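You operate a simulated robot arm through the tools that you are given. There is no shell and no other tool. Be economical: measure what you need, move in short steps, check, and stop when the job is done.

The job below is to be done with a simulated robot arm. You get a single attempt, and the scene is never put back.

Task
Let the pressure out of the red cylinder.
Fine: switch the logger on and leave it on, open the cart's black lever, hold the orange lever down till the logger shows 0, then shut the black lever.
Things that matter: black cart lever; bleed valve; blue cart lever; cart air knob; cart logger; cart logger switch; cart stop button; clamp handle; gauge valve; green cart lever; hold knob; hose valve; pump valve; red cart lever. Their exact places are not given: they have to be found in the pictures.

It is judged by the outcome, as a careful person would: the job done as asked, and still so three seconds after it is handed in. It fails if anything else is knocked over, pushed out of place, dropped, spilled or broken.

Robot
A 6-joint arm with a fingered hand on a trunk, on a base that drives. Base frame: it is fixed to the floor where the robot stands at the start and does not move with it; the origin is under the middle of the robot, x ahead of it, y to its left, z up. Units: mm, rad, N and s.
Its first joint turns from -2.007 to 2.007 rad. Places, roughly: black cart lever [-100, -500, 600]; bleed valve [200, -2100, 900]; blue cart lever [-200, -1100, 600]; cart air knob [500, -1000, 700]; cart logger [200, -400, 1200]; cart logger switch [400, -400, 1000]; cart stop button [500, -900, 500]; clamp handle [500, -1500, 800]; gauge valve [0, -2100, 900]; green cart lever [100, -400, 700]; hold knob [200, -400, 1000]; hose valve [-100, -2100, 900]; pump valve [100, -2100, 900]; red cart lever [-200, -1100, 300]; relief knob [400, -400, 700]; socket valve [500, -1300, 800]. Payload 4 kg.
Tool frame: the origin (TCP) lies between the finger pads and is the grasp point; the fingertips stand 26 mm ahead of it; z points along the fingers, y is the line along which they close. Largest opening 164 mm; the body of the gripper starts 73 mm behind the TCP. The gripper is a hand of 5 fingers: y runs from the thumb to the fingers, the wrist lies at [0, 0, -239] in the tool frame, and closing takes about 1.5 s.
Orientation is told as [roll, pitch, yaw] about the base's x, y, z axes, in that order, counted from this pose: with the fingers straight down and closing along the base's y, the tool's x points along the base's -x, its y along +y and its z along -z.

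Tools
- The arm moves only by the tool send_rows. Its argument "series" is a list of rows, each a list of 2 entries, a list of its own where there are three numbers: the shift along the tool's x, y, z in m, then the turn, a rotation vector about the tool's x, y, z in rad. In form: [[[tx, ty, tz], [ax, ay, az]], ...]. A call has 1 to 20 rows; each row is the pose to reach, as a shift and turn from the pose commanded when the call began, along the tool's axes at that moment. "hand" is the opening, from 0 (shut) to 1 (fully open), set as the call begins (left out, the last holds). Rows are played at 5 a second. More than 50 mm and 0.15 rad between two rows, or a gripper value outside its range, and nothing of the call is played. A pose out of reach is approached as far as the arm can. The call stops where the force on the tool passes 60 N (or 10 N more than at its start, if that is more) or the arm is blocked; 0.2 s more then pass. Each finger travels about 45 mm/s and halts on what it meets, pressing with about 30 N; the grip force reading is that of the motor and also rises with nothing between the fingers. The clock runs only during rows and for 0.2 s after the last one: add rows that repeat a pose to give the fingers time. It gives the time, the measured TCP pose, the force on the tool (base axes), the opening and the grip force at its end, in the units of the frame above (readings bear some noise), with the torque about the TCP (base axes, N m) and any sound that the robot's microphone picked up, and new pictures: "show" is both (left out), scene, wrist or none.
- Cameras (640 x 400 px; columns grow to the right, rows downward): "scene" is now at [-24, 111.4, 1670.7]; the picture's right is [-0.89, -0.46, 0.00], its down [-0.36, 0.70, -0.62] and it looks along [0.28, -0.55, -0.79] (base axes); focal length 278 px, centre (320, 200). "wrist" rides on the gripper at [51, -70, -93] in the tool frame; the picture's right is [0.81, 0.59, 0.00], its down [-0.43, 0.60, -0.68] and it looks along [-0.40, 0.55, 0.74] (tool axes); focal length 270 px, centre (320, 200).
- raise_lower(by): slides the trunk up (or, below 0, down) by that many mm; the arm and the scene camera ride with it, the base frame stays. It gives what a move gives, with no picture.
- drive_base(legs): drives the robot by 1 to 6 legs, each [ahead, left, turn to the left] in mm, mm and rad, along the robot's own axes; the way and the turn of a leg run together, so that a leg with both is an arc; at most 1500 mm and 3.142 rad a leg. The arm and the cameras ride along, it lands a little off, and it stops where it bumps. It gives what a move gives, and a new picture of the scene camera.
- set_fingers(finger1, finger2, finger3, finger4, thumb_bend): sets how far each is bent, from 0 (flat) to 1 (curled in); at 0.3 the hand is open as for a grip, at 0.7 the pads meet at the TCP. One left out holds its place. A second passes; each finger stops where it meets its share of the squeeze, and holds until it gets a number again. A gripper value or a shape takes the hand back. It gives what a move gives, with no picture; readings hold the bend of each and the force on the fingers (four entries, about 0 where the hand has none), thumb and palm.
- set_grasp(shape): the hand has 5 fingers and takes this shape, open, in about a second: jaw (thumb against the fingers, like two jaws); tri (thumb and two fingers); tip (a fingertip pinch); poke (one finger out to press); point (the index stretched); flat (the hand flat); cup (the hand cupped); fist (a fist). The gripper value then closes the fingers along that shape, each until it touches; the sizes above hold for jaw. It gives what a move gives, with no picture.
- head_to(pan, tilt): turns the head with the scene camera to pan (to the left, within 2.705 rad either way) and tilt (down, from -0.506 to 1.204), counted from straight ahead of the robot. It gives what a move gives, and a new picture of the scene camera.
- measure_at(camera, pixels): for up to 12 pixels [column, row] of the newest picture of that camera ("zoom" is the newest enlarged one), the place [x, y, z] in the base frame of the surface seen there, good to about 3 mm, but the place of the scene camera against the robot may be out by one fixed shift of up to 12 mm in any direction. The clock stands still meanwhile.
- inspect(camera, box): a new picture of the part [left, top, right, bottom] of that camera's present view, enlarged. The clock stands still meanwhile.
- hand_in(): hands the job in; it is judged then, once.

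Work in short steps. Measure before you move; look again where a grasp or a placing could have gone wrong, and mend it. You have 80 turns and 260 pictures in all, those below and enlarged ones among them. Open the gripper and draw the arm clear of the work before you hand the job in, unless the task says otherwise; then end with one line.

The tools are called after "Request:" as name(argument=value, ...) on one line, values as JSON. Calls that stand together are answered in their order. send_rows: Moves the arm, as the interface text tells. Its arguments: {"type":"object","properties":{"series":{"type":"array"},"hand":{"type":"number"},"show":{"type":"string","enum":["both","scene","wrist","none"]}},"required":["series"]} The other tools are called the same way: raise_lower (by) slides the trunk up or down; set_grasp (shape) gives the hand a shape; set_fingers (finger1, finger2, finger3, finger4, thumb_bend) moves the fingers one by one; drive_base (legs) drives the base; head_to (pan, tilt) turns the head that bears the scene camera; measure_at (camera, pixels) gives the place of the surface under pixels of a picture; inspect (camera, box) takes an enlarged picture of a part of a camera's view; hand_in () hands the job in.

At the start:

```text
t: 0.0
tool_pos: [250.6, -544.0, 1138.0]
tcp_rot: [0.001, 0.002, 0.002]
force: [0.1, 0.5, 0.4]
wrist_torque: [0.01, 0.01, -0.01]
grip_width: 163.8
gripper_force: 0.0
shape: jaw
bend: [0.3, 0.3, 0.3, 0.3, 0.3]
finger forces: [0.1, 0.0, 0.0, 0.0, 0.0, 0.0]
trunk travel left (down, up): [-725.0, 265.0]
robot x, y, heading: [-0.3, 0.7, 0.001]
head pan, tilt: [-1.094, 0.906]
```

scene: 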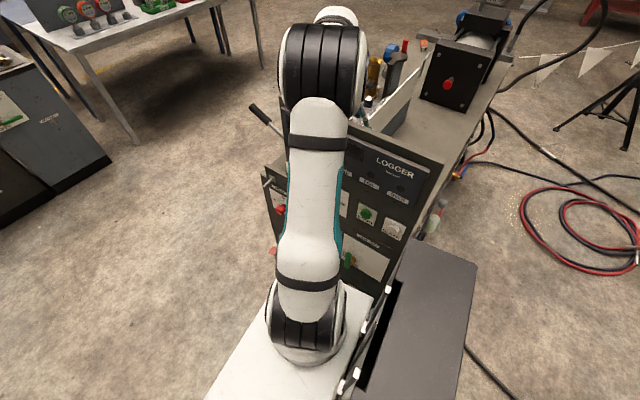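
wrist: 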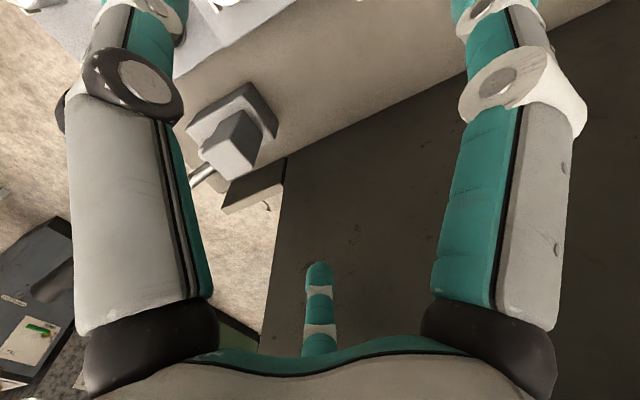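

The arm blocks much of the cart front (logger at about (395,170)). I'll enlarge the cart area first.

Request:
inspect(camera="scene", box=[240, 90, 460, 300])

Request:
inspect(camera="scene", box=[340, 0, 540, 130])

Request:
measure_at(camera="scene", pixels=[[395, 165], [367, 213], [392, 230], [280, 210], [348, 262], [255, 108], [448, 85], [440, 165], [385, 285], [265, 170], [403, 190], [369, 182]])

```text
1.90 times, centred on (350, 195) of scene
```

zoom: 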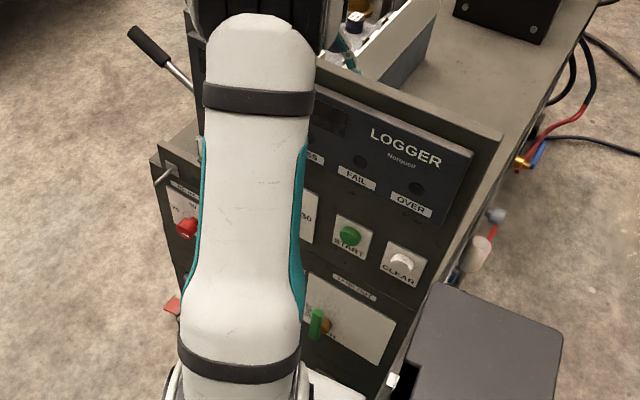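

```text
3.08 times, centred on (440, 65) of scene
```

zoom: 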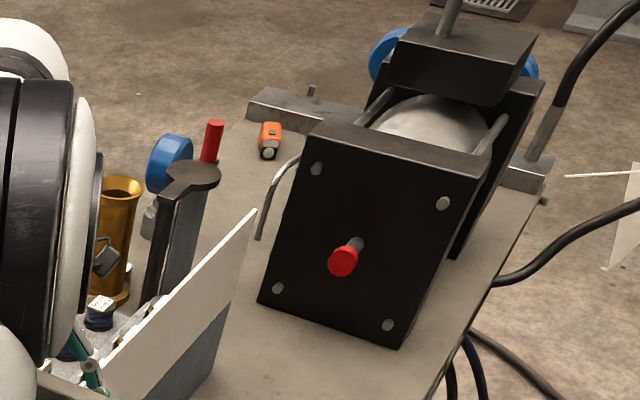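

```text
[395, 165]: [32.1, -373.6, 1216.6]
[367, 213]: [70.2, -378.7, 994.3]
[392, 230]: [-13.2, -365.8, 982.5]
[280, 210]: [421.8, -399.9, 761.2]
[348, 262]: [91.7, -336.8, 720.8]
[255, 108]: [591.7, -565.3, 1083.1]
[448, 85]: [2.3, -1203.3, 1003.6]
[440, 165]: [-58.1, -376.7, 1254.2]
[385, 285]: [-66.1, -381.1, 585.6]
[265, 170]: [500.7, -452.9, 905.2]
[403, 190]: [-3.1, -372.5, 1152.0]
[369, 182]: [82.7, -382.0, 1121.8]
```

I need a wider look: the table in the back, and the other sides of the cart.

Request:
head_to(pan=-1.3, tilt=0.4)

Request:
head_to(pan=-2.0, tilt=0.6)

Request:
head_to(pan=-0.7, tilt=0.6)

```text
t: 0.9
tool_pos: [249.3, -543.2, 1137.3]
tcp_rot: [-0.001, -0.001, 0.001]
force: [-0.3, 0.0, 0.5]
wrist_torque: [0.0, 0.0, 0.02]
grip_width: 163.8
gripper_force: 0.0
shape: jaw
bend: [0.3, 0.3, 0.3, 0.3, 0.3]
finger forces: [0.1, 0.1, 0.1, 0.1, 0.1, 0.0]
trunk travel left (down, up): [-725.0, 265.0]
robot x, y, heading: [1.9, -2.9, 0.004]
head pan, tilt: [-1.3, 0.4]
```

scene: 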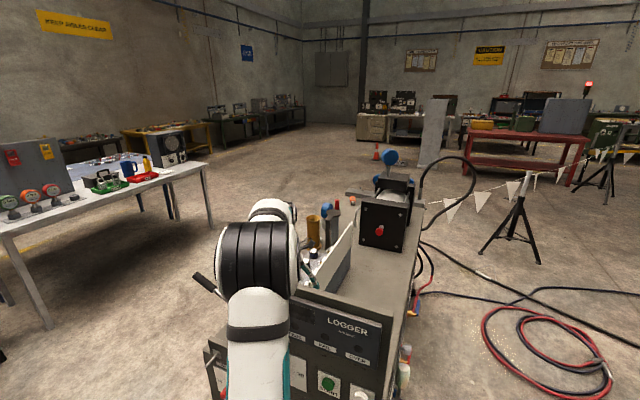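

```text
t: 2.0
tool_pos: [249.6, -543.8, 1138.1]
tcp_rot: [0.0, 0.001, 0.0]
force: [-0.3, 0.4, -0.3]
wrist_torque: [0.0, 0.01, 0.0]
grip_width: 163.8
gripper_force: 0.0
shape: jaw
bend: [0.3, 0.3, 0.3, 0.3, 0.3]
finger forces: [0.1, 0.0, 0.0, 0.0, 0.0, 0.0]
trunk travel left (down, up): [-725.0, 265.0]
robot x, y, heading: [-1.4, -1.8, -0.001]
head pan, tilt: [-2.0, 0.6]
```

scene: 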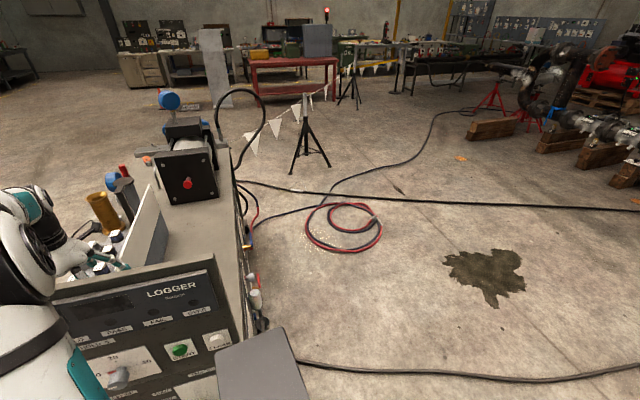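

```text
t: 3.5
tool_pos: [249.2, -542.9, 1137.6]
tcp_rot: [0.001, 0.0, 0.001]
force: [0.6, 0.0, -0.3]
wrist_torque: [0.01, 0.0, 0.03]
grip_width: 163.9
gripper_force: 0.0
shape: jaw
bend: [0.3, 0.3, 0.3, 0.3, 0.3]
finger forces: [0.0, 0.1, 0.0, 0.0, 0.0, 0.1]
trunk travel left (down, up): [-725.0, 265.0]
robot x, y, heading: [-4.7, 0.8, 0.005]
head pan, tilt: [-0.7, 0.6]
```

scene: 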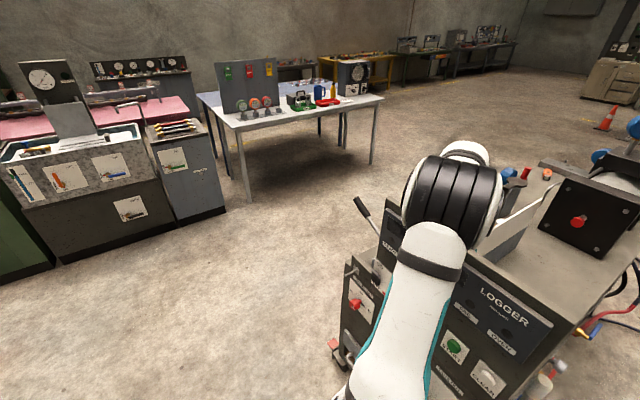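

The hand sits low behind the logger panel. I raise the trunk first so the arm can be drawn clear safely.

Request:
raise_lower(by=260)

Request:
head_to(pan=-1.3, tilt=0.9)

```text
t: 6.2
tool_pos: [249.4, -544.3, 1398.0]
tcp_rot: [0.0, -0.001, -0.002]
force: [0.9, -0.6, -0.2]
wrist_torque: [0.02, -0.02, -0.01]
grip_width: 163.5
gripper_force: 0.0
shape: jaw
bend: [0.3, 0.3, 0.3, 0.3, 0.3]
finger forces: [0.0, 0.1, 0.1, 0.1, 0.0, 0.1]
trunk travel left (down, up): [-985.0, 5.0]
robot x, y, heading: [4.2, 2.8, -0.0]
head pan, tilt: [-0.7, 0.6]
```

```text
t: 7.2
tool_pos: [249.9, -543.3, 1397.2]
tcp_rot: [0.001, -0.002, -0.001]
force: [-0.6, -0.3, 0.3]
wrist_torque: [-0.03, -0.02, 0.01]
grip_width: 163.8
gripper_force: 0.1
shape: jaw
bend: [0.3, 0.3, 0.3, 0.3, 0.3]
finger forces: [0.1, 0.0, 0.1, 0.0, 0.1, 0.0]
trunk travel left (down, up): [-985.0, 5.0]
robot x, y, heading: [1.7, 2.3, -0.0]
head pan, tilt: [-1.3, 0.901]
```

scene: 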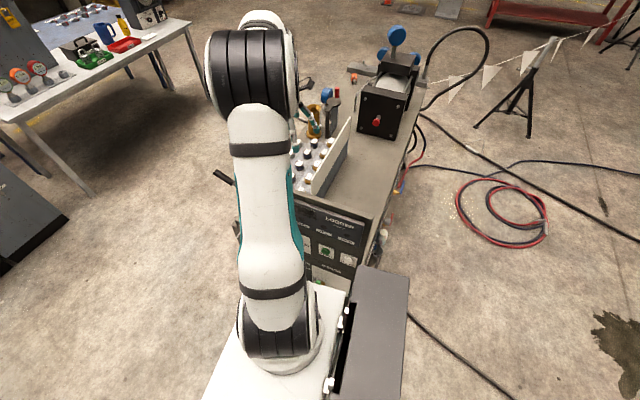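

I'll swing the arm forward, away from the cart, to see the front.

Request:
send_rows(series=[[[-0.03, 0.03, 0], [0, 0, 0]], [[-0.06, 0.06, 0], [0, 0, 0]], [[-0.09, 0.09, 0], [0, 0, 0]], [[-0.12, 0.12, 0], [0, 0, 0]], [[-0.15, 0.155, 0], [0, 0, 0]], [[-0.18, 0.19, 0], [0, 0, 0]], [[-0.2, 0.23, 0], [0, 0, 0]], [[-0.22, 0.27, 0], [0, 0, 0]], [[-0.24, 0.31, 0], [0, 0, 0]], [[-0.25, 0.35, 0], [0, 0, 0]], [[-0.25, 0.39, 0], [0, 0, 0]], [[-0.25, 0.43, 0], [0, 0, 0]], [[-0.25, 0.47, 0], [0, 0, 0]], [[-0.25, 0.51, 0], [0, 0, 0]]], show="scene")

```text
t: 10.2
tool_pos: [498.0, -33.1, 1397.7]
tcp_rot: [-0.001, 0.0, 0.0]
force: [0.2, 0.3, -0.6]
wrist_torque: [0.0, 0.0, 0.0]
grip_width: 163.7
gripper_force: 0.0
shape: jaw
bend: [0.3, 0.3, 0.3, 0.3, 0.3]
finger forces: [0.0, 0.1, 0.0, 0.0, 0.0, 0.0]
trunk travel left (down, up): [-985.0, 5.0]
robot x, y, heading: [0.2, 1.8, 0.003]
head pan, tilt: [-1.3, 0.901]
```

scene: 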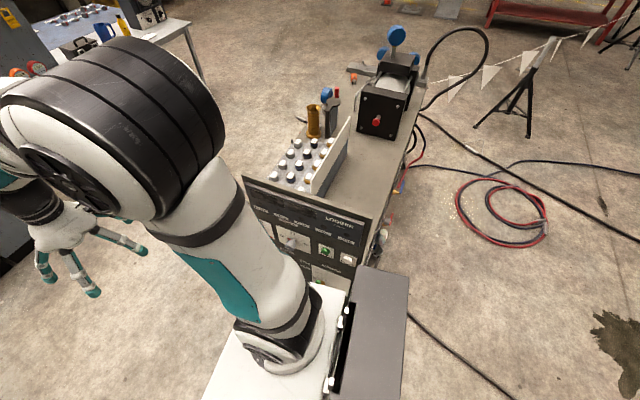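

Now I zoom on the cart front and top.

Request:
inspect(camera="scene", box=[230, 160, 400, 300])

Request:
inspect(camera="scene", box=[260, 20, 430, 200])

Request:
head_to(pan=1.3, tilt=0.8)

```text
2.86 times, centred on (315, 230) of scene
```

zoom: 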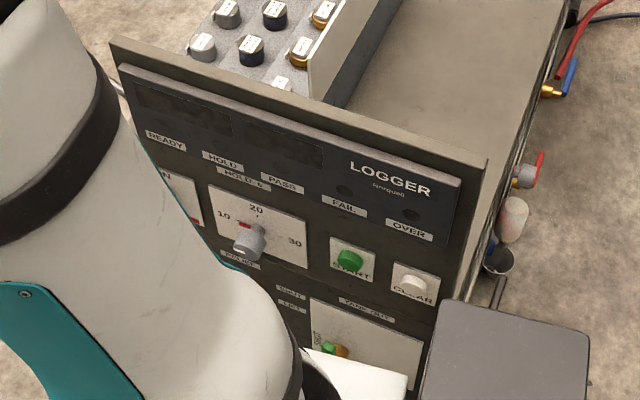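

```text
2.22 times, centred on (345, 110) of scene
```

zoom: 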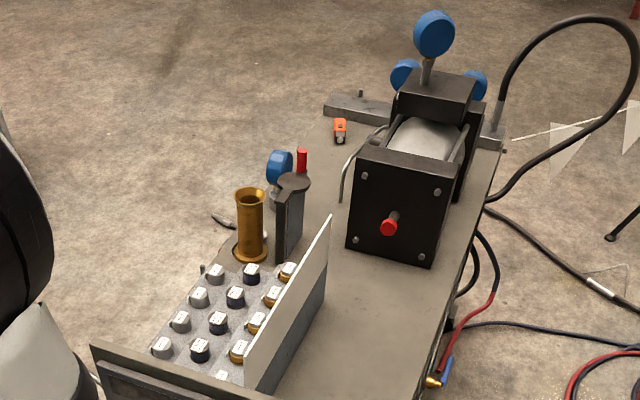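

```text
t: 12.5
tool_pos: [498.6, -35.1, 1398.5]
tcp_rot: [0.001, -0.001, 0.002]
force: [-0.2, 1.0, -0.3]
wrist_torque: [-0.02, -0.01, 0.0]
grip_width: 164.2
gripper_force: 0.1
shape: jaw
bend: [0.3, 0.3, 0.3, 0.3, 0.3]
finger forces: [0.0, 0.1, 0.0, 0.1, 0.0, 0.0]
trunk travel left (down, up): [-985.0, 5.0]
robot x, y, heading: [1.9, -1.3, 0.002]
head pan, tilt: [1.3, 0.799]
```

scene: 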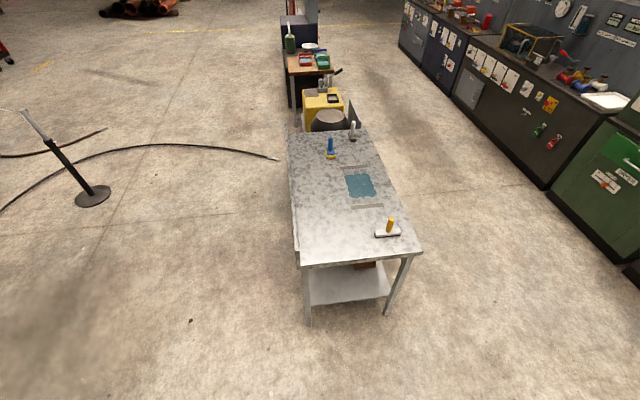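

Left table nearest corner near (305,262); measuring it so I know how far I may back off from the cart.

Request:
measure_at(camera="scene", pixels=[[300, 265], [420, 250], [308, 318], [320, 390], [190, 320]])

Request:
head_to(pan=-2.5, tilt=0.8)

Request:
head_to(pan=0, tilt=0.8)

```text
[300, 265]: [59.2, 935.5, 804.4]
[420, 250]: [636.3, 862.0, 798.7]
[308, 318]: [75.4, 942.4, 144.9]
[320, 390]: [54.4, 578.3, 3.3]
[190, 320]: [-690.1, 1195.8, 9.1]
```

```text
t: 15.6
tool_pos: [499.6, -34.1, 1398.0]
tcp_rot: [0.0, 0.0, -0.001]
force: [-0.1, 0.3, 0.2]
wrist_torque: [0.03, 0.0, 0.0]
grip_width: 164.0
gripper_force: 0.1
shape: jaw
bend: [0.3, 0.3, 0.3, 0.3, 0.3]
finger forces: [0.1, 0.0, 0.0, 0.1, 0.1, 0.1]
trunk travel left (down, up): [-985.0, 5.0]
robot x, y, heading: [-2.2, 0.1, -0.002]
head pan, tilt: [-2.499, 0.799]
```

scene: 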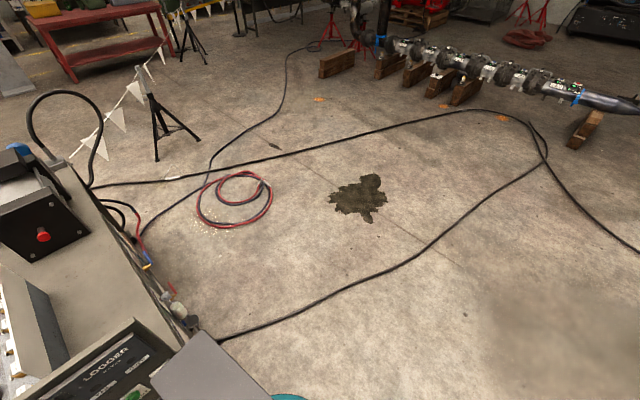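

```text
t: 17.9
tool_pos: [499.4, -34.3, 1398.6]
tcp_rot: [0.001, -0.001, 0.0]
force: [-0.3, 0.6, 0.0]
wrist_torque: [-0.01, 0.02, 0.01]
grip_width: 163.8
gripper_force: 0.1
shape: jaw
bend: [0.3, 0.3, 0.3, 0.3, 0.3]
finger forces: [0.0, 0.0, 0.1, 0.0, 0.0, 0.1]
trunk travel left (down, up): [-985.0, 5.0]
robot x, y, heading: [-1.8, 3.4, 0.002]
head pan, tilt: [0.0, 0.799]
```

scene: 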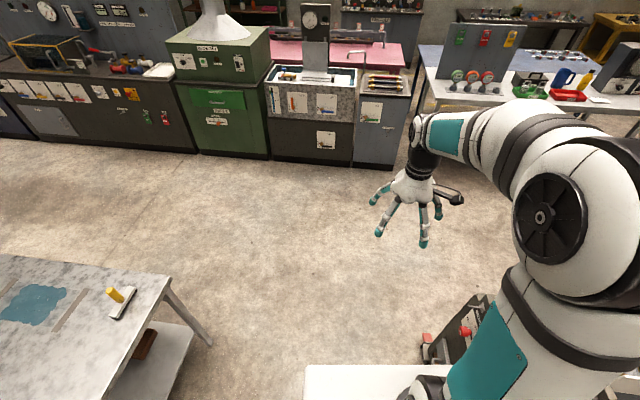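

Room of about 500 mm on the left. I drive left 250 and lower the trunk to view the front panel squarely.

Request:
drive_base(legs=[[0, 250, 0]])

Request:
raise_lower(by=-450)

Request:
head_to(pan=-1.35, tilt=0.7)

```text
t: 19.7
tool_pos: [500.0, 212.4, 1398.0]
tcp_rot: [0.0, 0.001, -0.003]
force: [-0.9, 0.3, -0.7]
wrist_torque: [0.0, 0.01, -0.02]
grip_width: 164.0
gripper_force: 0.1
shape: jaw
bend: [0.3, 0.3, 0.3, 0.3, 0.3]
finger forces: [0.1, 0.0, 0.0, 0.0, 0.0, 0.1]
trunk travel left (down, up): [-985.0, 5.0]
robot x, y, heading: [-0.4, 245.3, 0.002]
head pan, tilt: [0.0, 0.799]
```

scene: 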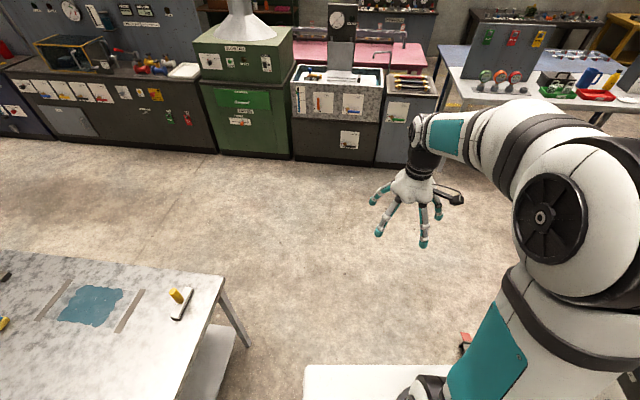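

```text
refused: -450 is not a number from -400 to 400
```

```text
t: 21.2
tool_pos: [499.1, 210.8, 1398.0]
tcp_rot: [0.002, 0.001, -0.004]
force: [-0.2, 0.3, 0.2]
wrist_torque: [-0.02, -0.02, -0.02]
grip_width: 164.1
gripper_force: 0.1
shape: jaw
bend: [0.3, 0.3, 0.3, 0.3, 0.3]
finger forces: [0.0, 0.1, 0.0, 0.0, 0.0, 0.1]
trunk travel left (down, up): [-985.0, 5.0]
robot x, y, heading: [2.0, 245.1, -0.001]
head pan, tilt: [-1.349, 0.7]
```

scene: 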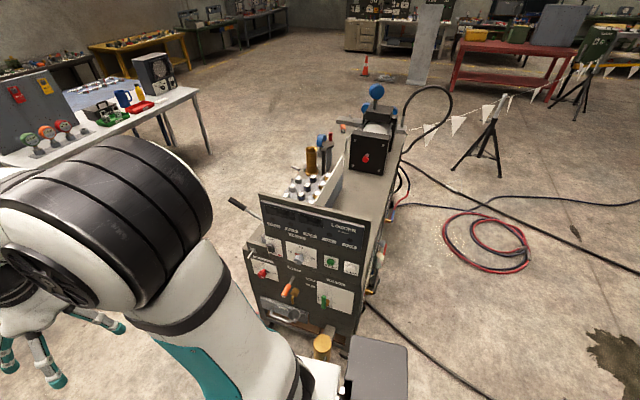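

Now an orange lever at (287,292) appears on the cart front. I zoom in and lower the trunk.

Request:
raise_lower(by=-400)

Request:
inspect(camera="scene", box=[230, 180, 390, 380])

Request:
head_to(pan=-1.3, tilt=0.6)

```text
t: 25.0
tool_pos: [499.3, 209.7, 997.9]
tcp_rot: [0.0, 0.0, -0.002]
force: [0.1, 0.5, 0.2]
wrist_torque: [0.0, 0.01, 0.04]
grip_width: 163.9
gripper_force: 0.1
shape: jaw
bend: [0.3, 0.3, 0.3, 0.3, 0.3]
finger forces: [0.0, 0.0, 0.1, 0.1, 0.0, 0.0]
trunk travel left (down, up): [-585.0, 405.0]
robot x, y, heading: [-2.6, 249.6, -0.001]
head pan, tilt: [-1.349, 0.7]
```

```text
2.00 times, centred on (310, 280) of scene
```

zoom: 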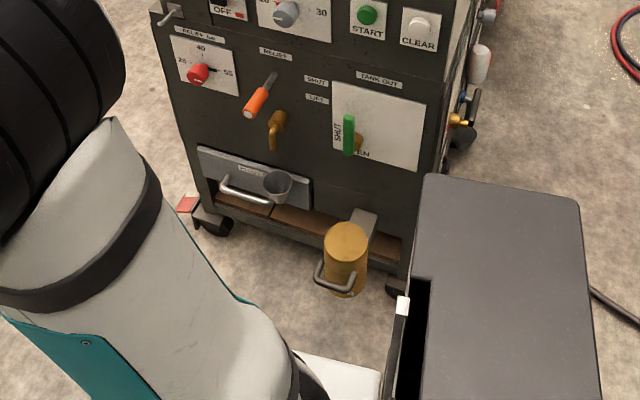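

```text
t: 25.7
tool_pos: [500.2, 210.2, 998.2]
tcp_rot: [0.0, 0.0, -0.004]
force: [0.7, 0.1, 0.5]
wrist_torque: [0.01, 0.01, 0.01]
grip_width: 163.9
gripper_force: 0.1
shape: jaw
bend: [0.3, 0.3, 0.3, 0.3, 0.3]
finger forces: [0.0, 0.0, 0.0, 0.0, 0.0, 0.0]
trunk travel left (down, up): [-585.0, 405.0]
robot x, y, heading: [-1.9, 249.7, -0.001]
head pan, tilt: [-1.3, 0.6]
```

scene: 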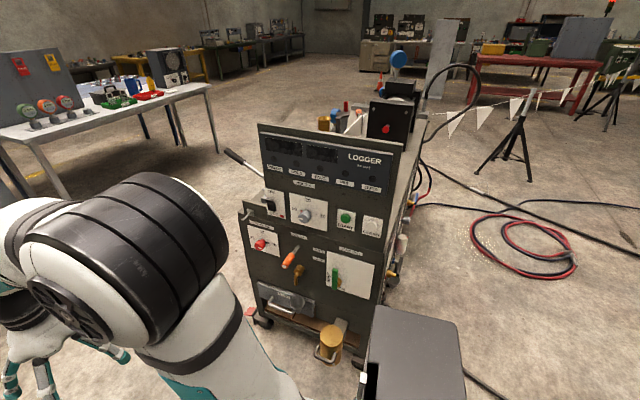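

Request:
inspect(camera="scene", box=[235, 115, 405, 240])

Request:
inspect(camera="scene", box=[235, 215, 405, 345])

Request:
measure_at(camera="scene", pixels=[[290, 260], [299, 248], [298, 272], [336, 275], [270, 205], [276, 207], [261, 244], [246, 215], [258, 190], [345, 150], [305, 215], [386, 273]])

```text
3.20 times, centred on (320, 178) of scene
```

zoom: 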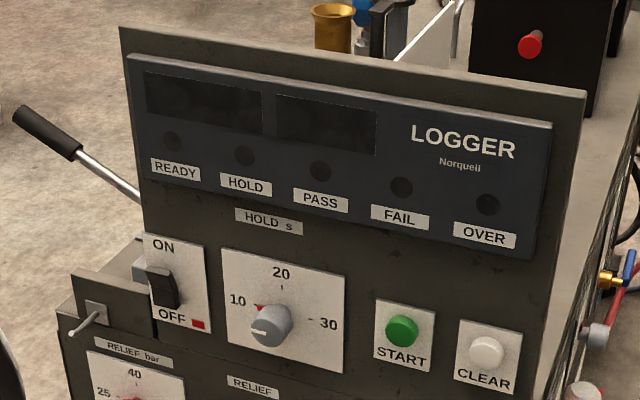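

```text
3.08 times, centred on (320, 280) of scene
```

zoom: 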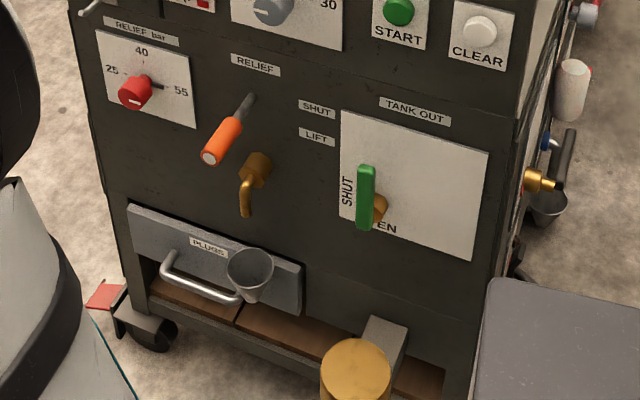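

```text
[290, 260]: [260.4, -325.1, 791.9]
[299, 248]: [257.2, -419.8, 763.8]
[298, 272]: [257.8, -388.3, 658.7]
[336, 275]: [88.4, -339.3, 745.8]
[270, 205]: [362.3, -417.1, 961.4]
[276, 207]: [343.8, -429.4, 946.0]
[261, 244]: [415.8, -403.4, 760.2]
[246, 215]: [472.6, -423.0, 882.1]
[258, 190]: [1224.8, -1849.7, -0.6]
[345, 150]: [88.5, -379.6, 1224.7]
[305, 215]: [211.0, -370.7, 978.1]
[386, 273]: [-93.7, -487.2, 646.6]
```

Panel understood: logger rocker at (270,205), orange RELIEF lever at (290,260), black side lever near (386,265). I drive back to view the cart's side with the black lever.

Request:
drive_base(legs=[[-500, 0, 0]])

Request:
head_to(pan=-0.95, tilt=0.7)

```text
t: 28.6
tool_pos: [8.4, 212.2, 997.9]
tcp_rot: [0.002, 0.0, -0.01]
force: [-0.6, 0.7, 0.2]
wrist_torque: [-0.01, 0.0, 0.02]
grip_width: 164.1
gripper_force: 0.1
shape: jaw
bend: [0.3, 0.3, 0.3, 0.3, 0.3]
finger forces: [0.0, 0.0, 0.0, 0.0, 0.0, 0.0]
trunk travel left (down, up): [-585.0, 405.0]
robot x, y, heading: [-487.4, 253.6, -0.01]
head pan, tilt: [-1.3, 0.6]
```

scene: 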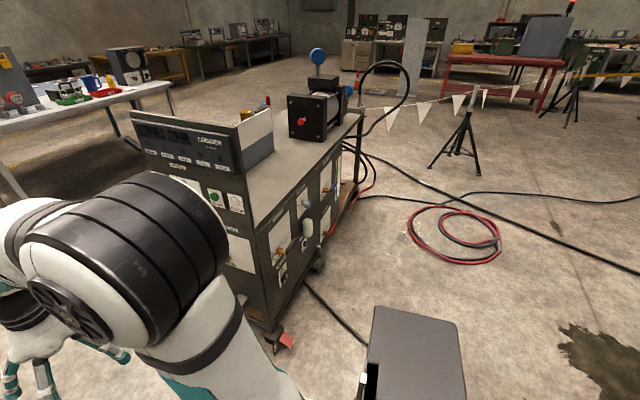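

```text
t: 29.4
tool_pos: [8.3, 212.1, 999.1]
tcp_rot: [0.001, 0.001, -0.01]
force: [0.8, -0.3, 0.9]
wrist_torque: [0.01, 0.04, 0.01]
grip_width: 163.8
gripper_force: 0.1
shape: jaw
bend: [0.3, 0.3, 0.3, 0.3, 0.3]
finger forces: [0.0, 0.0, 0.0, 0.1, 0.1, 0.0]
trunk travel left (down, up): [-585.0, 405.0]
robot x, y, heading: [-490.7, 251.0, -0.007]
head pan, tilt: [-0.949, 0.7]
```

scene: 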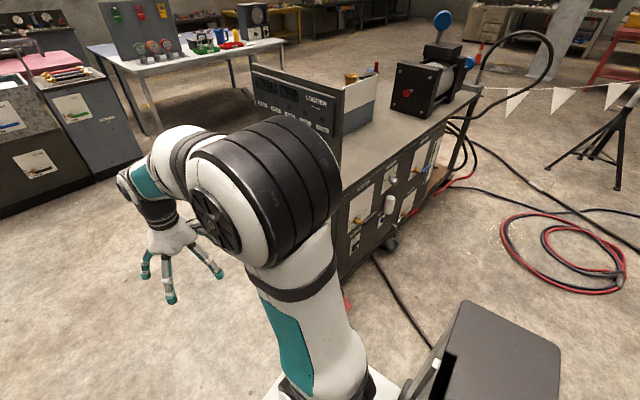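

Request:
inspect(camera="scene", box=[330, 100, 490, 280])

Request:
measure_at(camera="scene", pixels=[[357, 219], [356, 240], [350, 235], [388, 205], [412, 210], [428, 165], [430, 180], [345, 250], [418, 172], [391, 178]])

```text
2.22 times, centred on (410, 190) of scene
```

zoom: 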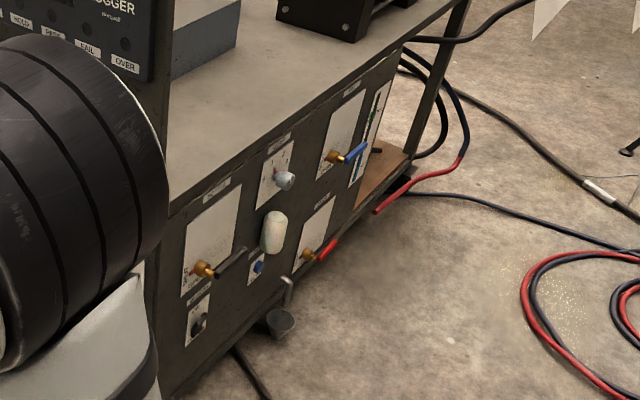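

```text
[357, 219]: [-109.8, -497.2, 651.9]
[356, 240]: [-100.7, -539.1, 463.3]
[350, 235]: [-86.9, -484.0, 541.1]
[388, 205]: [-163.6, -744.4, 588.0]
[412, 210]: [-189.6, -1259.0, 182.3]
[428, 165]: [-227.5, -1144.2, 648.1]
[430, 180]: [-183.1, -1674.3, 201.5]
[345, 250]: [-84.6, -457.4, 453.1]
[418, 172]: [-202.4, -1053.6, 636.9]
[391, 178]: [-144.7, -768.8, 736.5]
```

Before driving near the side I pull the hand in, then go to about (-650, -250) to face the black lever.

Request:
send_rows(series=[[[0.04, 0, 0], [0, 0, 0]], [[0.08, 0, 0], [0, 0, 0]], [[0.12, 0, 0], [0, 0, 0]], [[0.16, 0, 0], [0, 0, 0]], [[0.2, 0.03, 0], [0, 0, 0]], [[0.2, 0.07, 0], [0, 0, 0]], [[0.2, 0.11, 0], [0, 0, 0]], [[0.2, 0.15, 0], [0, 0, 0]], [[0.2, 0.19, 0], [0, 0, 0]]], show="none")

Request:
drive_base(legs=[[-250, 0, 0], [0, -550, 0]])

Request:
head_to(pan=-0.4, tilt=0.9)

```text
t: 31.4
tool_pos: [-182.7, 413.8, 994.2]
tcp_rot: [-0.002, 0.003, -0.011]
force: [-0.5, -0.5, 0.1]
wrist_torque: [-0.01, 0.04, 0.02]
grip_width: 164.0
gripper_force: 0.0
shape: jaw
bend: [0.3, 0.3, 0.3, 0.3, 0.3]
finger forces: [0.0, 0.1, 0.0, 0.0, 0.1, 0.0]
out of reach, approached as far as the arm can: row 4, 5, 6, 7, 8, 9
trunk travel left (down, up): [-585.0, 405.0]
robot x, y, heading: [-492.7, 253.8, -0.016]
head pan, tilt: [-0.949, 0.7]
```

```text
t: 36.1
tool_pos: [-440.7, -146.2, 993.7]
tcp_rot: [-0.002, 0.002, 0.006]
force: [-0.3, 0.2, 0.1]
wrist_torque: [0.0, 0.02, -0.06]
grip_width: 163.7
gripper_force: 0.0
shape: jaw
bend: [0.3, 0.3, 0.3, 0.3, 0.3]
finger forces: [0.0, 0.1, 0.0, 0.1, 0.0, 0.1]
trunk travel left (down, up): [-585.0, 405.0]
robot x, y, heading: [-744.5, -313.1, 0.004]
head pan, tilt: [-0.949, 0.7]
```

scene: 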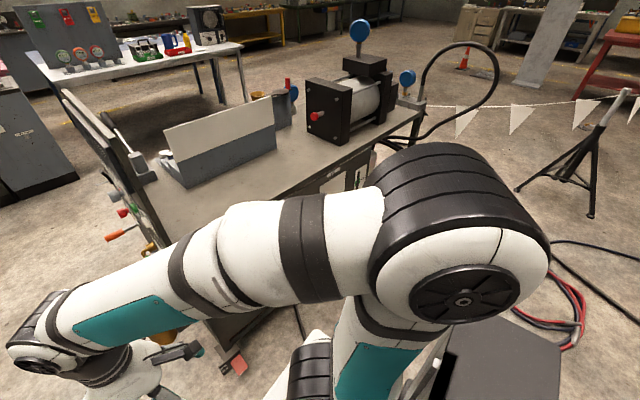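

```text
t: 37.1
tool_pos: [-439.6, -146.9, 995.7]
tcp_rot: [-0.003, 0.003, 0.008]
force: [-0.3, 0.3, -0.1]
wrist_torque: [-0.02, -0.01, -0.03]
grip_width: 163.9
gripper_force: 0.1
shape: jaw
bend: [0.3, 0.3, 0.3, 0.3, 0.3]
finger forces: [0.0, 0.0, 0.0, 0.1, 0.0, 0.1]
trunk travel left (down, up): [-585.0, 405.0]
robot x, y, heading: [-749.2, -315.1, 0.003]
head pan, tilt: [-0.4, 0.901]
```

scene: 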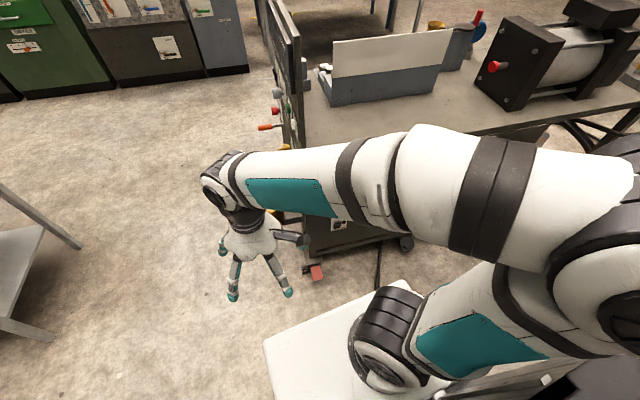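

The arm hides the lever; I'll lower the trunk and turn the hand to point at the cart (+x), using the wrist camera. First check the base height at (330,320).

Request:
measure_at(camera="scene", pixels=[[300, 345], [350, 310], [400, 285], [315, 270], [280, 260], [338, 225]])

Request:
raise_lower(by=-250)

Request:
send_rows(series=[[[0, 0, 0], [0, -0.14, 0]], [[0, 0, 0], [0, -0.28, 0]], [[0, 0, 0], [0, -0.42, 0]], [[0, 0, 0], [0, -0.56, 0]], [[0, 0, 0], [0, -0.7, 0]], [[0, 0, 0], [0, -0.84, 0]], [[0, 0, 0], [0, -0.98, 0]], [[0, 0, 0], [0, -1.12, 0]], [[0, 0, 0], [0, -1.26, 0]], [[0, 0, 0], [0, -1.4, 0]], [[0, 0, 0], [0, -1.54, 0]]])

```text
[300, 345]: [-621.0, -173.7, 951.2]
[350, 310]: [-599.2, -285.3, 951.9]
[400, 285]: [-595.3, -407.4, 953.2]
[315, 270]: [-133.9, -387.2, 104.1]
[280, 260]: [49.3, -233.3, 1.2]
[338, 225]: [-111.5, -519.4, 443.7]
```

```text
t: 39.7
tool_pos: [-445.4, -149.8, 748.7]
tcp_rot: [-0.011, 0.018, 0.008]
force: [0.5, -0.1, -0.4]
wrist_torque: [-0.01, 0.03, 0.04]
grip_width: 163.9
gripper_force: 0.0
shape: jaw
bend: [0.3, 0.3, 0.3, 0.3, 0.3]
finger forces: [0.0, 0.1, 0.0, 0.0, 0.0, 0.1]
trunk travel left (down, up): [-335.0, 655.0]
robot x, y, heading: [-745.3, -311.0, 0.004]
head pan, tilt: [-0.4, 0.901]
```

```text
t: 42.1
tool_pos: [-385.5, -21.0, 787.2]
tcp_rot: [0.167, -1.5, -0.157]
force: [-0.5, -1.1, -5.4]
wrist_torque: [0.0, -0.49, 0.0]
grip_width: 164.0
gripper_force: 0.0
shape: jaw
bend: [0.3, 0.3, 0.3, 0.3, 0.3]
finger forces: [0.0, 0.0, 0.0, 0.0, 0.0, 0.1]
out of reach, approached as far as the arm can: row 1, 2, 3, 4, 5, 6, 7, 8, 9, 10, 11
trunk travel left (down, up): [-335.0, 655.0]
robot x, y, heading: [-743.3, -316.1, 0.009]
head pan, tilt: [-0.4, 0.901]
```

scene: 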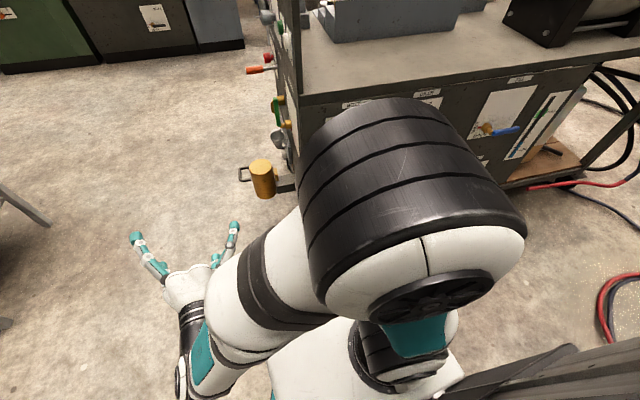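
wrist: 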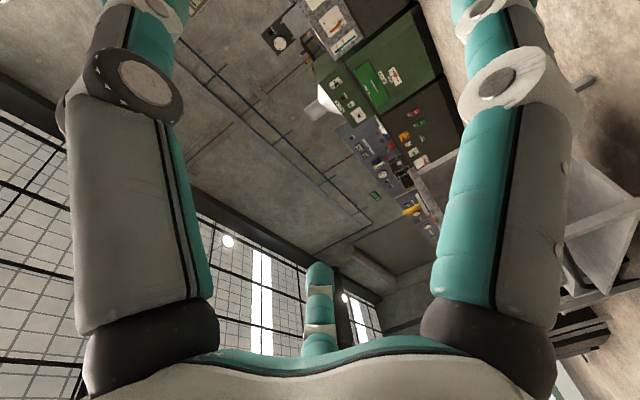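

The right half of the view is blocked by the elbow. I drive right by 450 so the lever is seen left of the arm.

Request:
drive_base(legs=[[0, -450, 0]])

Request:
head_to(pan=0.2, tilt=0.8)

```text
t: 44.8
tool_pos: [-383.1, -465.4, 782.5]
tcp_rot: [-0.016, -1.495, 0.033]
force: [0.1, 0.5, -0.3]
wrist_torque: [0.03, -0.01, 0.01]
grip_width: 163.9
gripper_force: 0.1
shape: jaw
bend: [0.3, 0.3, 0.3, 0.3, 0.3]
finger forces: [0.0, 0.1, 0.0, 0.0, 0.1, 0.0]
trunk travel left (down, up): [-335.0, 655.0]
robot x, y, heading: [-741.1, -760.3, 0.015]
head pan, tilt: [-0.4, 0.901]
```

scene: 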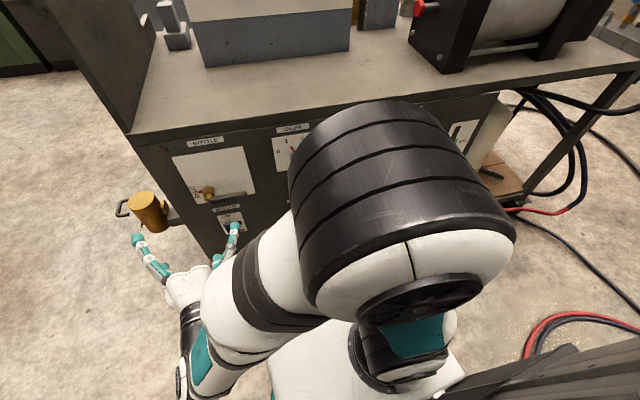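

```text
t: 45.8
tool_pos: [-385.1, -465.0, 782.4]
tcp_rot: [-0.018, -1.495, 0.033]
force: [0.0, 0.4, -0.2]
wrist_torque: [-0.03, 0.04, -0.02]
grip_width: 163.9
gripper_force: 0.1
shape: jaw
bend: [0.3, 0.3, 0.3, 0.3, 0.3]
finger forces: [0.0, 0.0, 0.0, 0.1, 0.0, 0.0]
trunk travel left (down, up): [-335.0, 655.0]
robot x, y, heading: [-740.9, -761.5, 0.019]
head pan, tilt: [0.201, 0.799]
```

scene: 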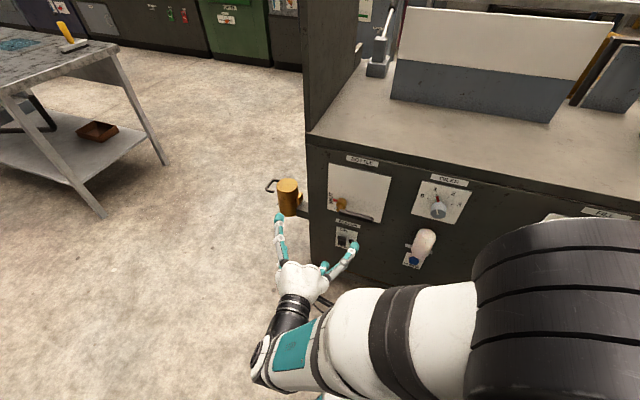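

The black lever plate is now visible at (355,195). Zooming in.

Request:
inspect(camera="scene", box=[310, 140, 400, 260])

Request:
inspect(camera="scene", box=[300, 140, 640, 290])

Request:
measure_at(camera="scene", pixels=[[342, 204], [352, 208], [362, 212], [371, 217], [330, 165], [391, 177], [380, 215], [348, 185], [289, 195], [305, 208], [347, 237], [345, 218]])

```text
3.33 times, centred on (355, 200) of scene
```

zoom: 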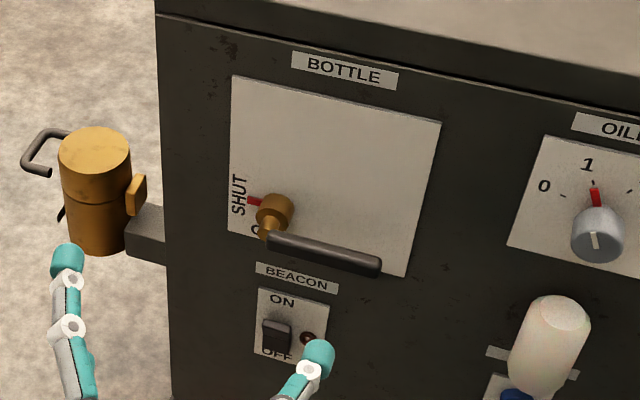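

```text
1.88 times, centred on (470, 215) of scene
```

zoom: 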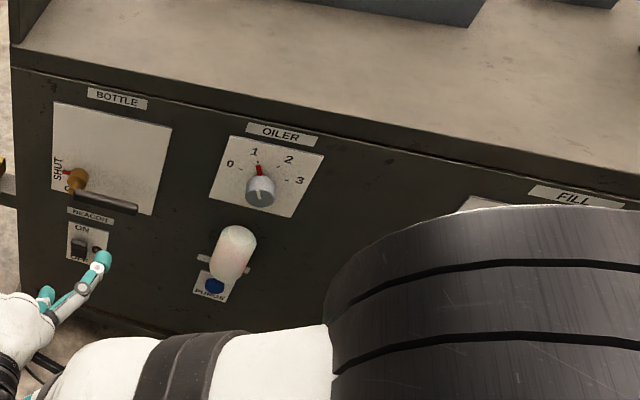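

```text
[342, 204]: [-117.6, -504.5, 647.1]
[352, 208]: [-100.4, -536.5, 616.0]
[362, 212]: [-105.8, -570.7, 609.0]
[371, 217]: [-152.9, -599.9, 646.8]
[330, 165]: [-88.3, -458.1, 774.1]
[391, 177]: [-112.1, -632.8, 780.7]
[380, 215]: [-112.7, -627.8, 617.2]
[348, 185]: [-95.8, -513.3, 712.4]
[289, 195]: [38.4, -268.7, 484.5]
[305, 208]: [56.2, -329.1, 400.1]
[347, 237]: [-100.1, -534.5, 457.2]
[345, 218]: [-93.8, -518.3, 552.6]
```

Black "BOTTLE" lever: handle horizontal pointing -y, pointer on SHUT; open = handle turned up. The logger comes first though. I set the poke shape here and see where the finger lies.

Request:
set_grasp(shape="poke")

Request:
inspect(camera="scene", box=[220, 160, 420, 400])

Request:
inspect(camera="wrist", box=[0, 0, 640, 400])

```text
t: 46.7
tool_pos: [-384.2, -465.0, 781.9]
tcp_rot: [-0.016, -1.495, 0.033]
force: [0.6, 0.1, -0.4]
wrist_torque: [-0.02, -0.01, 0.04]
grip_width: 0.0
gripper_force: 0.0
shape: poke
bend: [1.0, 1.0, 1.0, 1.0, 0.83]
finger forces: [0.0, 0.0, 0.0, 0.0, 0.0, 0.1]
trunk travel left (down, up): [-335.0, 655.0]
robot x, y, heading: [-742.2, -759.4, 0.02]
head pan, tilt: [0.201, 0.799]
```

```text
1.67 times, centred on (320, 280) of scene
```

zoom: 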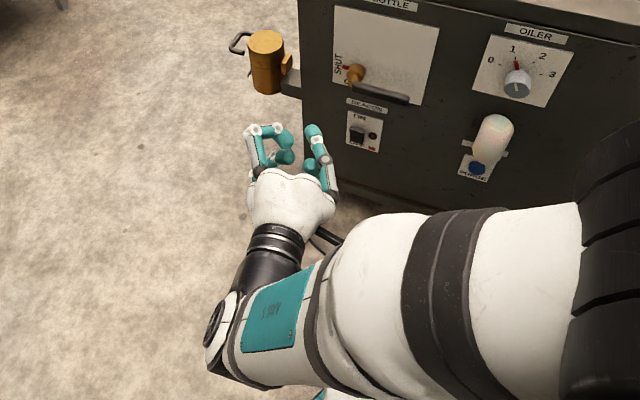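

```text
1.00 times, centred on (320, 200) of wrist (not enlarged: the box is as wide or as high as the picture)
```

zoom: 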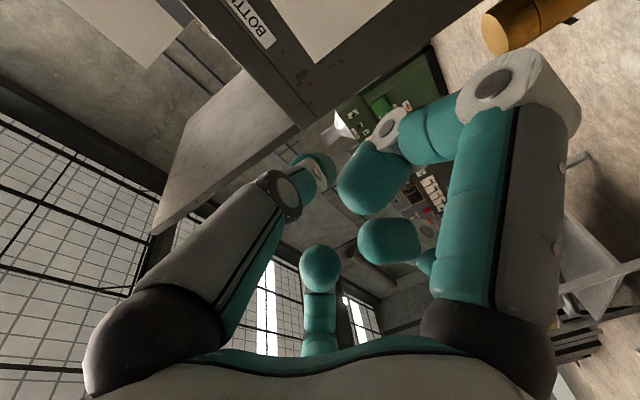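

Poke curls everything. I try "point" (index stretched).

Request:
set_grasp(shape="point")

Request:
inspect(camera="scene", box=[220, 160, 420, 400])

Request:
inspect(camera="wrist", box=[0, 0, 640, 400])

```text
t: 47.6
tool_pos: [-383.3, -465.1, 782.9]
tcp_rot: [-0.017, -1.497, 0.033]
force: [0.3, 0.5, -0.3]
wrist_torque: [-0.01, 0.0, 0.04]
grip_width: 158.1
gripper_force: 0.0
shape: point
bend: [0.7, 1.0, 1.0, 1.0, 0.72]
finger forces: [0.0, 0.0, 0.0, 0.0, 0.0, 0.0]
trunk travel left (down, up): [-335.0, 655.0]
robot x, y, heading: [-739.9, -757.8, 0.016]
head pan, tilt: [0.201, 0.799]
```

```text
1.67 times, centred on (320, 280) of scene
```

zoom: 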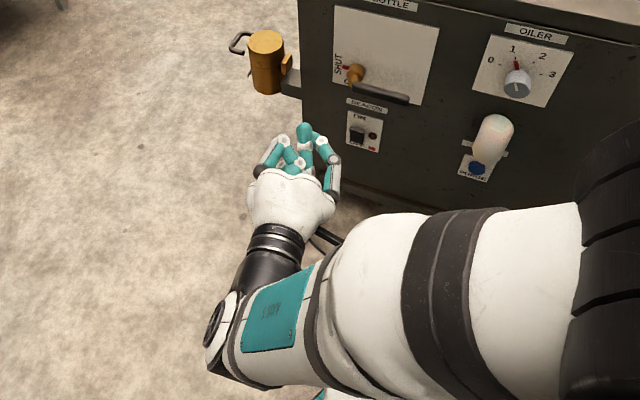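

```text
1.00 times, centred on (320, 200) of wrist (not enlarged: the box is as wide or as high as the picture)
```

zoom: 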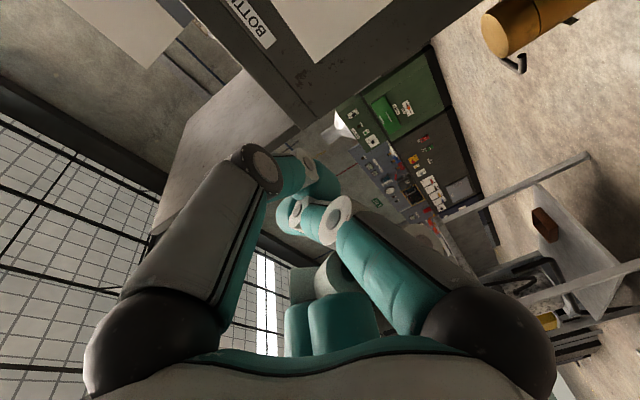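

The fingers seem still to be moving; a short wait, then look again.

Request:
send_rows(series=[[[0, 0, 0], [0, 0, 0]], [[0, 0, 0], [0, 0, 0]], [[0, 0, 0], [0, 0, 0]], [[0, 0, 0], [0, 0, 0]], [[0, 0, 0], [0, 0, 0]], [[0, 0, 0], [0, 0, 0]]], show="both")

Request:
inspect(camera="scene", box=[220, 160, 420, 400])

```text
t: 49.0
tool_pos: [-383.8, -464.9, 781.9]
tcp_rot: [-0.016, -1.496, 0.033]
force: [-0.3, -0.4, 0.8]
wrist_torque: [0.02, -0.01, 0.0]
grip_width: 158.2
gripper_force: 0.1
shape: point
bend: [0.7, 1.0, 1.0, 1.0, 0.72]
finger forces: [0.1, 0.1, 0.1, 0.0, 0.0, 0.0]
trunk travel left (down, up): [-335.0, 655.0]
robot x, y, heading: [-741.0, -764.0, 0.013]
head pan, tilt: [0.201, 0.799]
```

scene: 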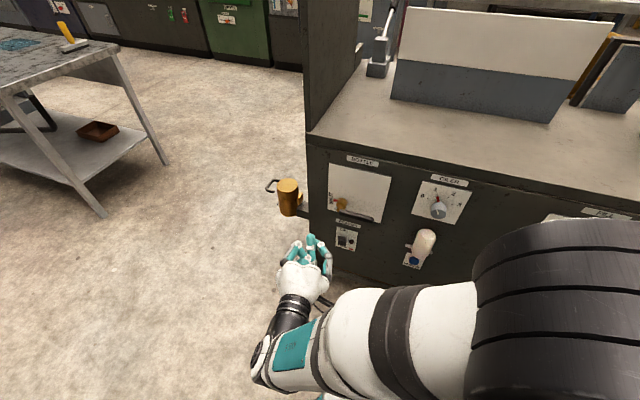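
wrist: 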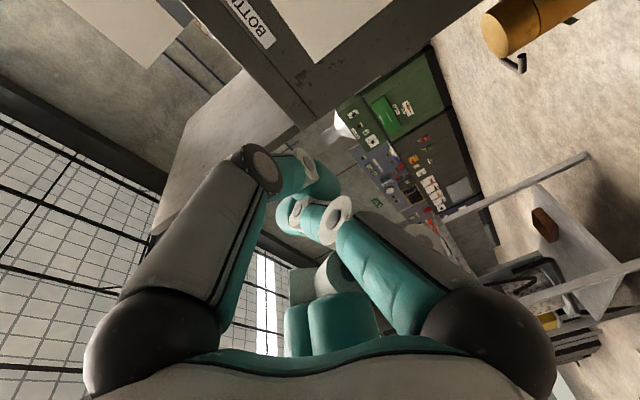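

```text
1.67 times, centred on (320, 280) of scene
```

zoom: 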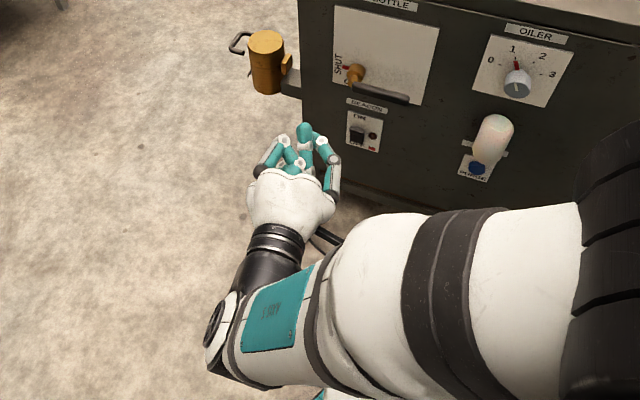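

The pinch-like "point" gives a stub at the TCP. I measure its tip at (311,238) and the neighbours against the TCP, to learn offsets.

Request:
measure_at(camera="scene", pixels=[[311, 237], [310, 241], [328, 257], [303, 253], [292, 258], [298, 246]])

Request:
set_fingers(finger1=0.0, finger2=1.0, finger3=1.0, finger4=1.0, thumb_bend=1.0)

Request:
send_rows(series=[[[0, 0, 0], [0, 0, 0]], [[0, 0, 0], [0, 0, 0]], [[0, 0, 0], [0, 0, 0]], [[0, 0, 0], [0, 0, 0]], [[0, 0, 0], [0, 0, 0]], [[0, 0, 0], [0, 0, 0]]], show="both")

Request:
inspect(camera="scene", box=[220, 160, 420, 400])

```text
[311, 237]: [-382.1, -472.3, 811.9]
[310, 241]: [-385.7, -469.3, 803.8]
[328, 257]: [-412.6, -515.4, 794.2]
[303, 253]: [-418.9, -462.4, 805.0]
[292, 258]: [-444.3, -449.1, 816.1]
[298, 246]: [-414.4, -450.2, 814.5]
```

```text
t: 50.0
tool_pos: [-383.1, -464.5, 782.9]
tcp_rot: [-0.014, -1.495, 0.032]
force: [0.7, 0.6, 0.8]
wrist_torque: [0.04, 0.0, 0.03]
grip_width: 6.0
gripper_force: 0.0
shape: fingers
bend: [0.7, 1.0, 1.0, 1.0, 0.8]
finger forces: [0.0, 0.0, 0.1, 0.0, 0.0, 0.0]
trunk travel left (down, up): [-335.0, 655.0]
robot x, y, heading: [-737.5, -754.6, 0.013]
head pan, tilt: [0.201, 0.799]
```

```text
t: 51.4
tool_pos: [-382.6, -464.7, 782.7]
tcp_rot: [-0.016, -1.495, 0.033]
force: [0.2, 0.3, -0.4]
wrist_torque: [0.01, 0.02, 0.01]
grip_width: 6.1
gripper_force: 0.1
shape: fingers
bend: [0.7, 1.0, 1.0, 1.0, 0.8]
finger forces: [0.0, 0.0, 0.0, 0.0, 0.0, 0.0]
trunk travel left (down, up): [-335.0, 655.0]
robot x, y, heading: [-740.3, -757.2, 0.014]
head pan, tilt: [0.201, 0.799]
```

scene: 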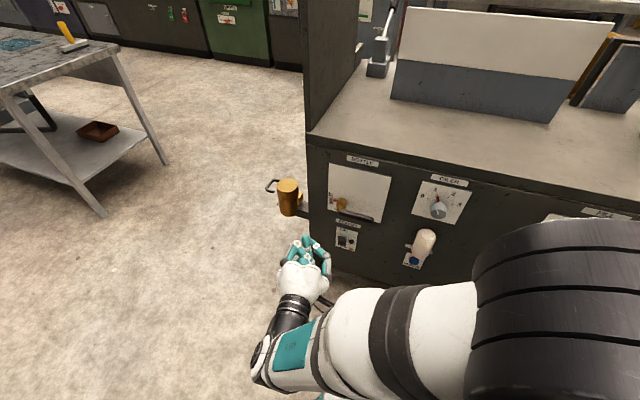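
wrist: 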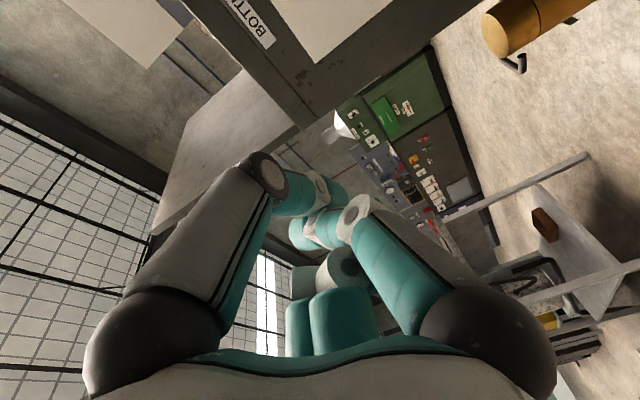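

```text
1.67 times, centred on (320, 280) of scene
```

zoom: 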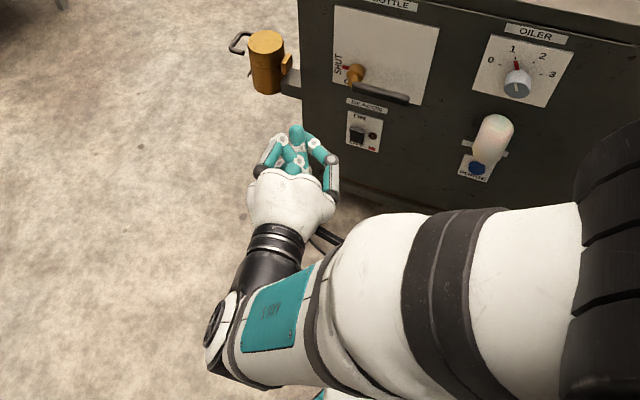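

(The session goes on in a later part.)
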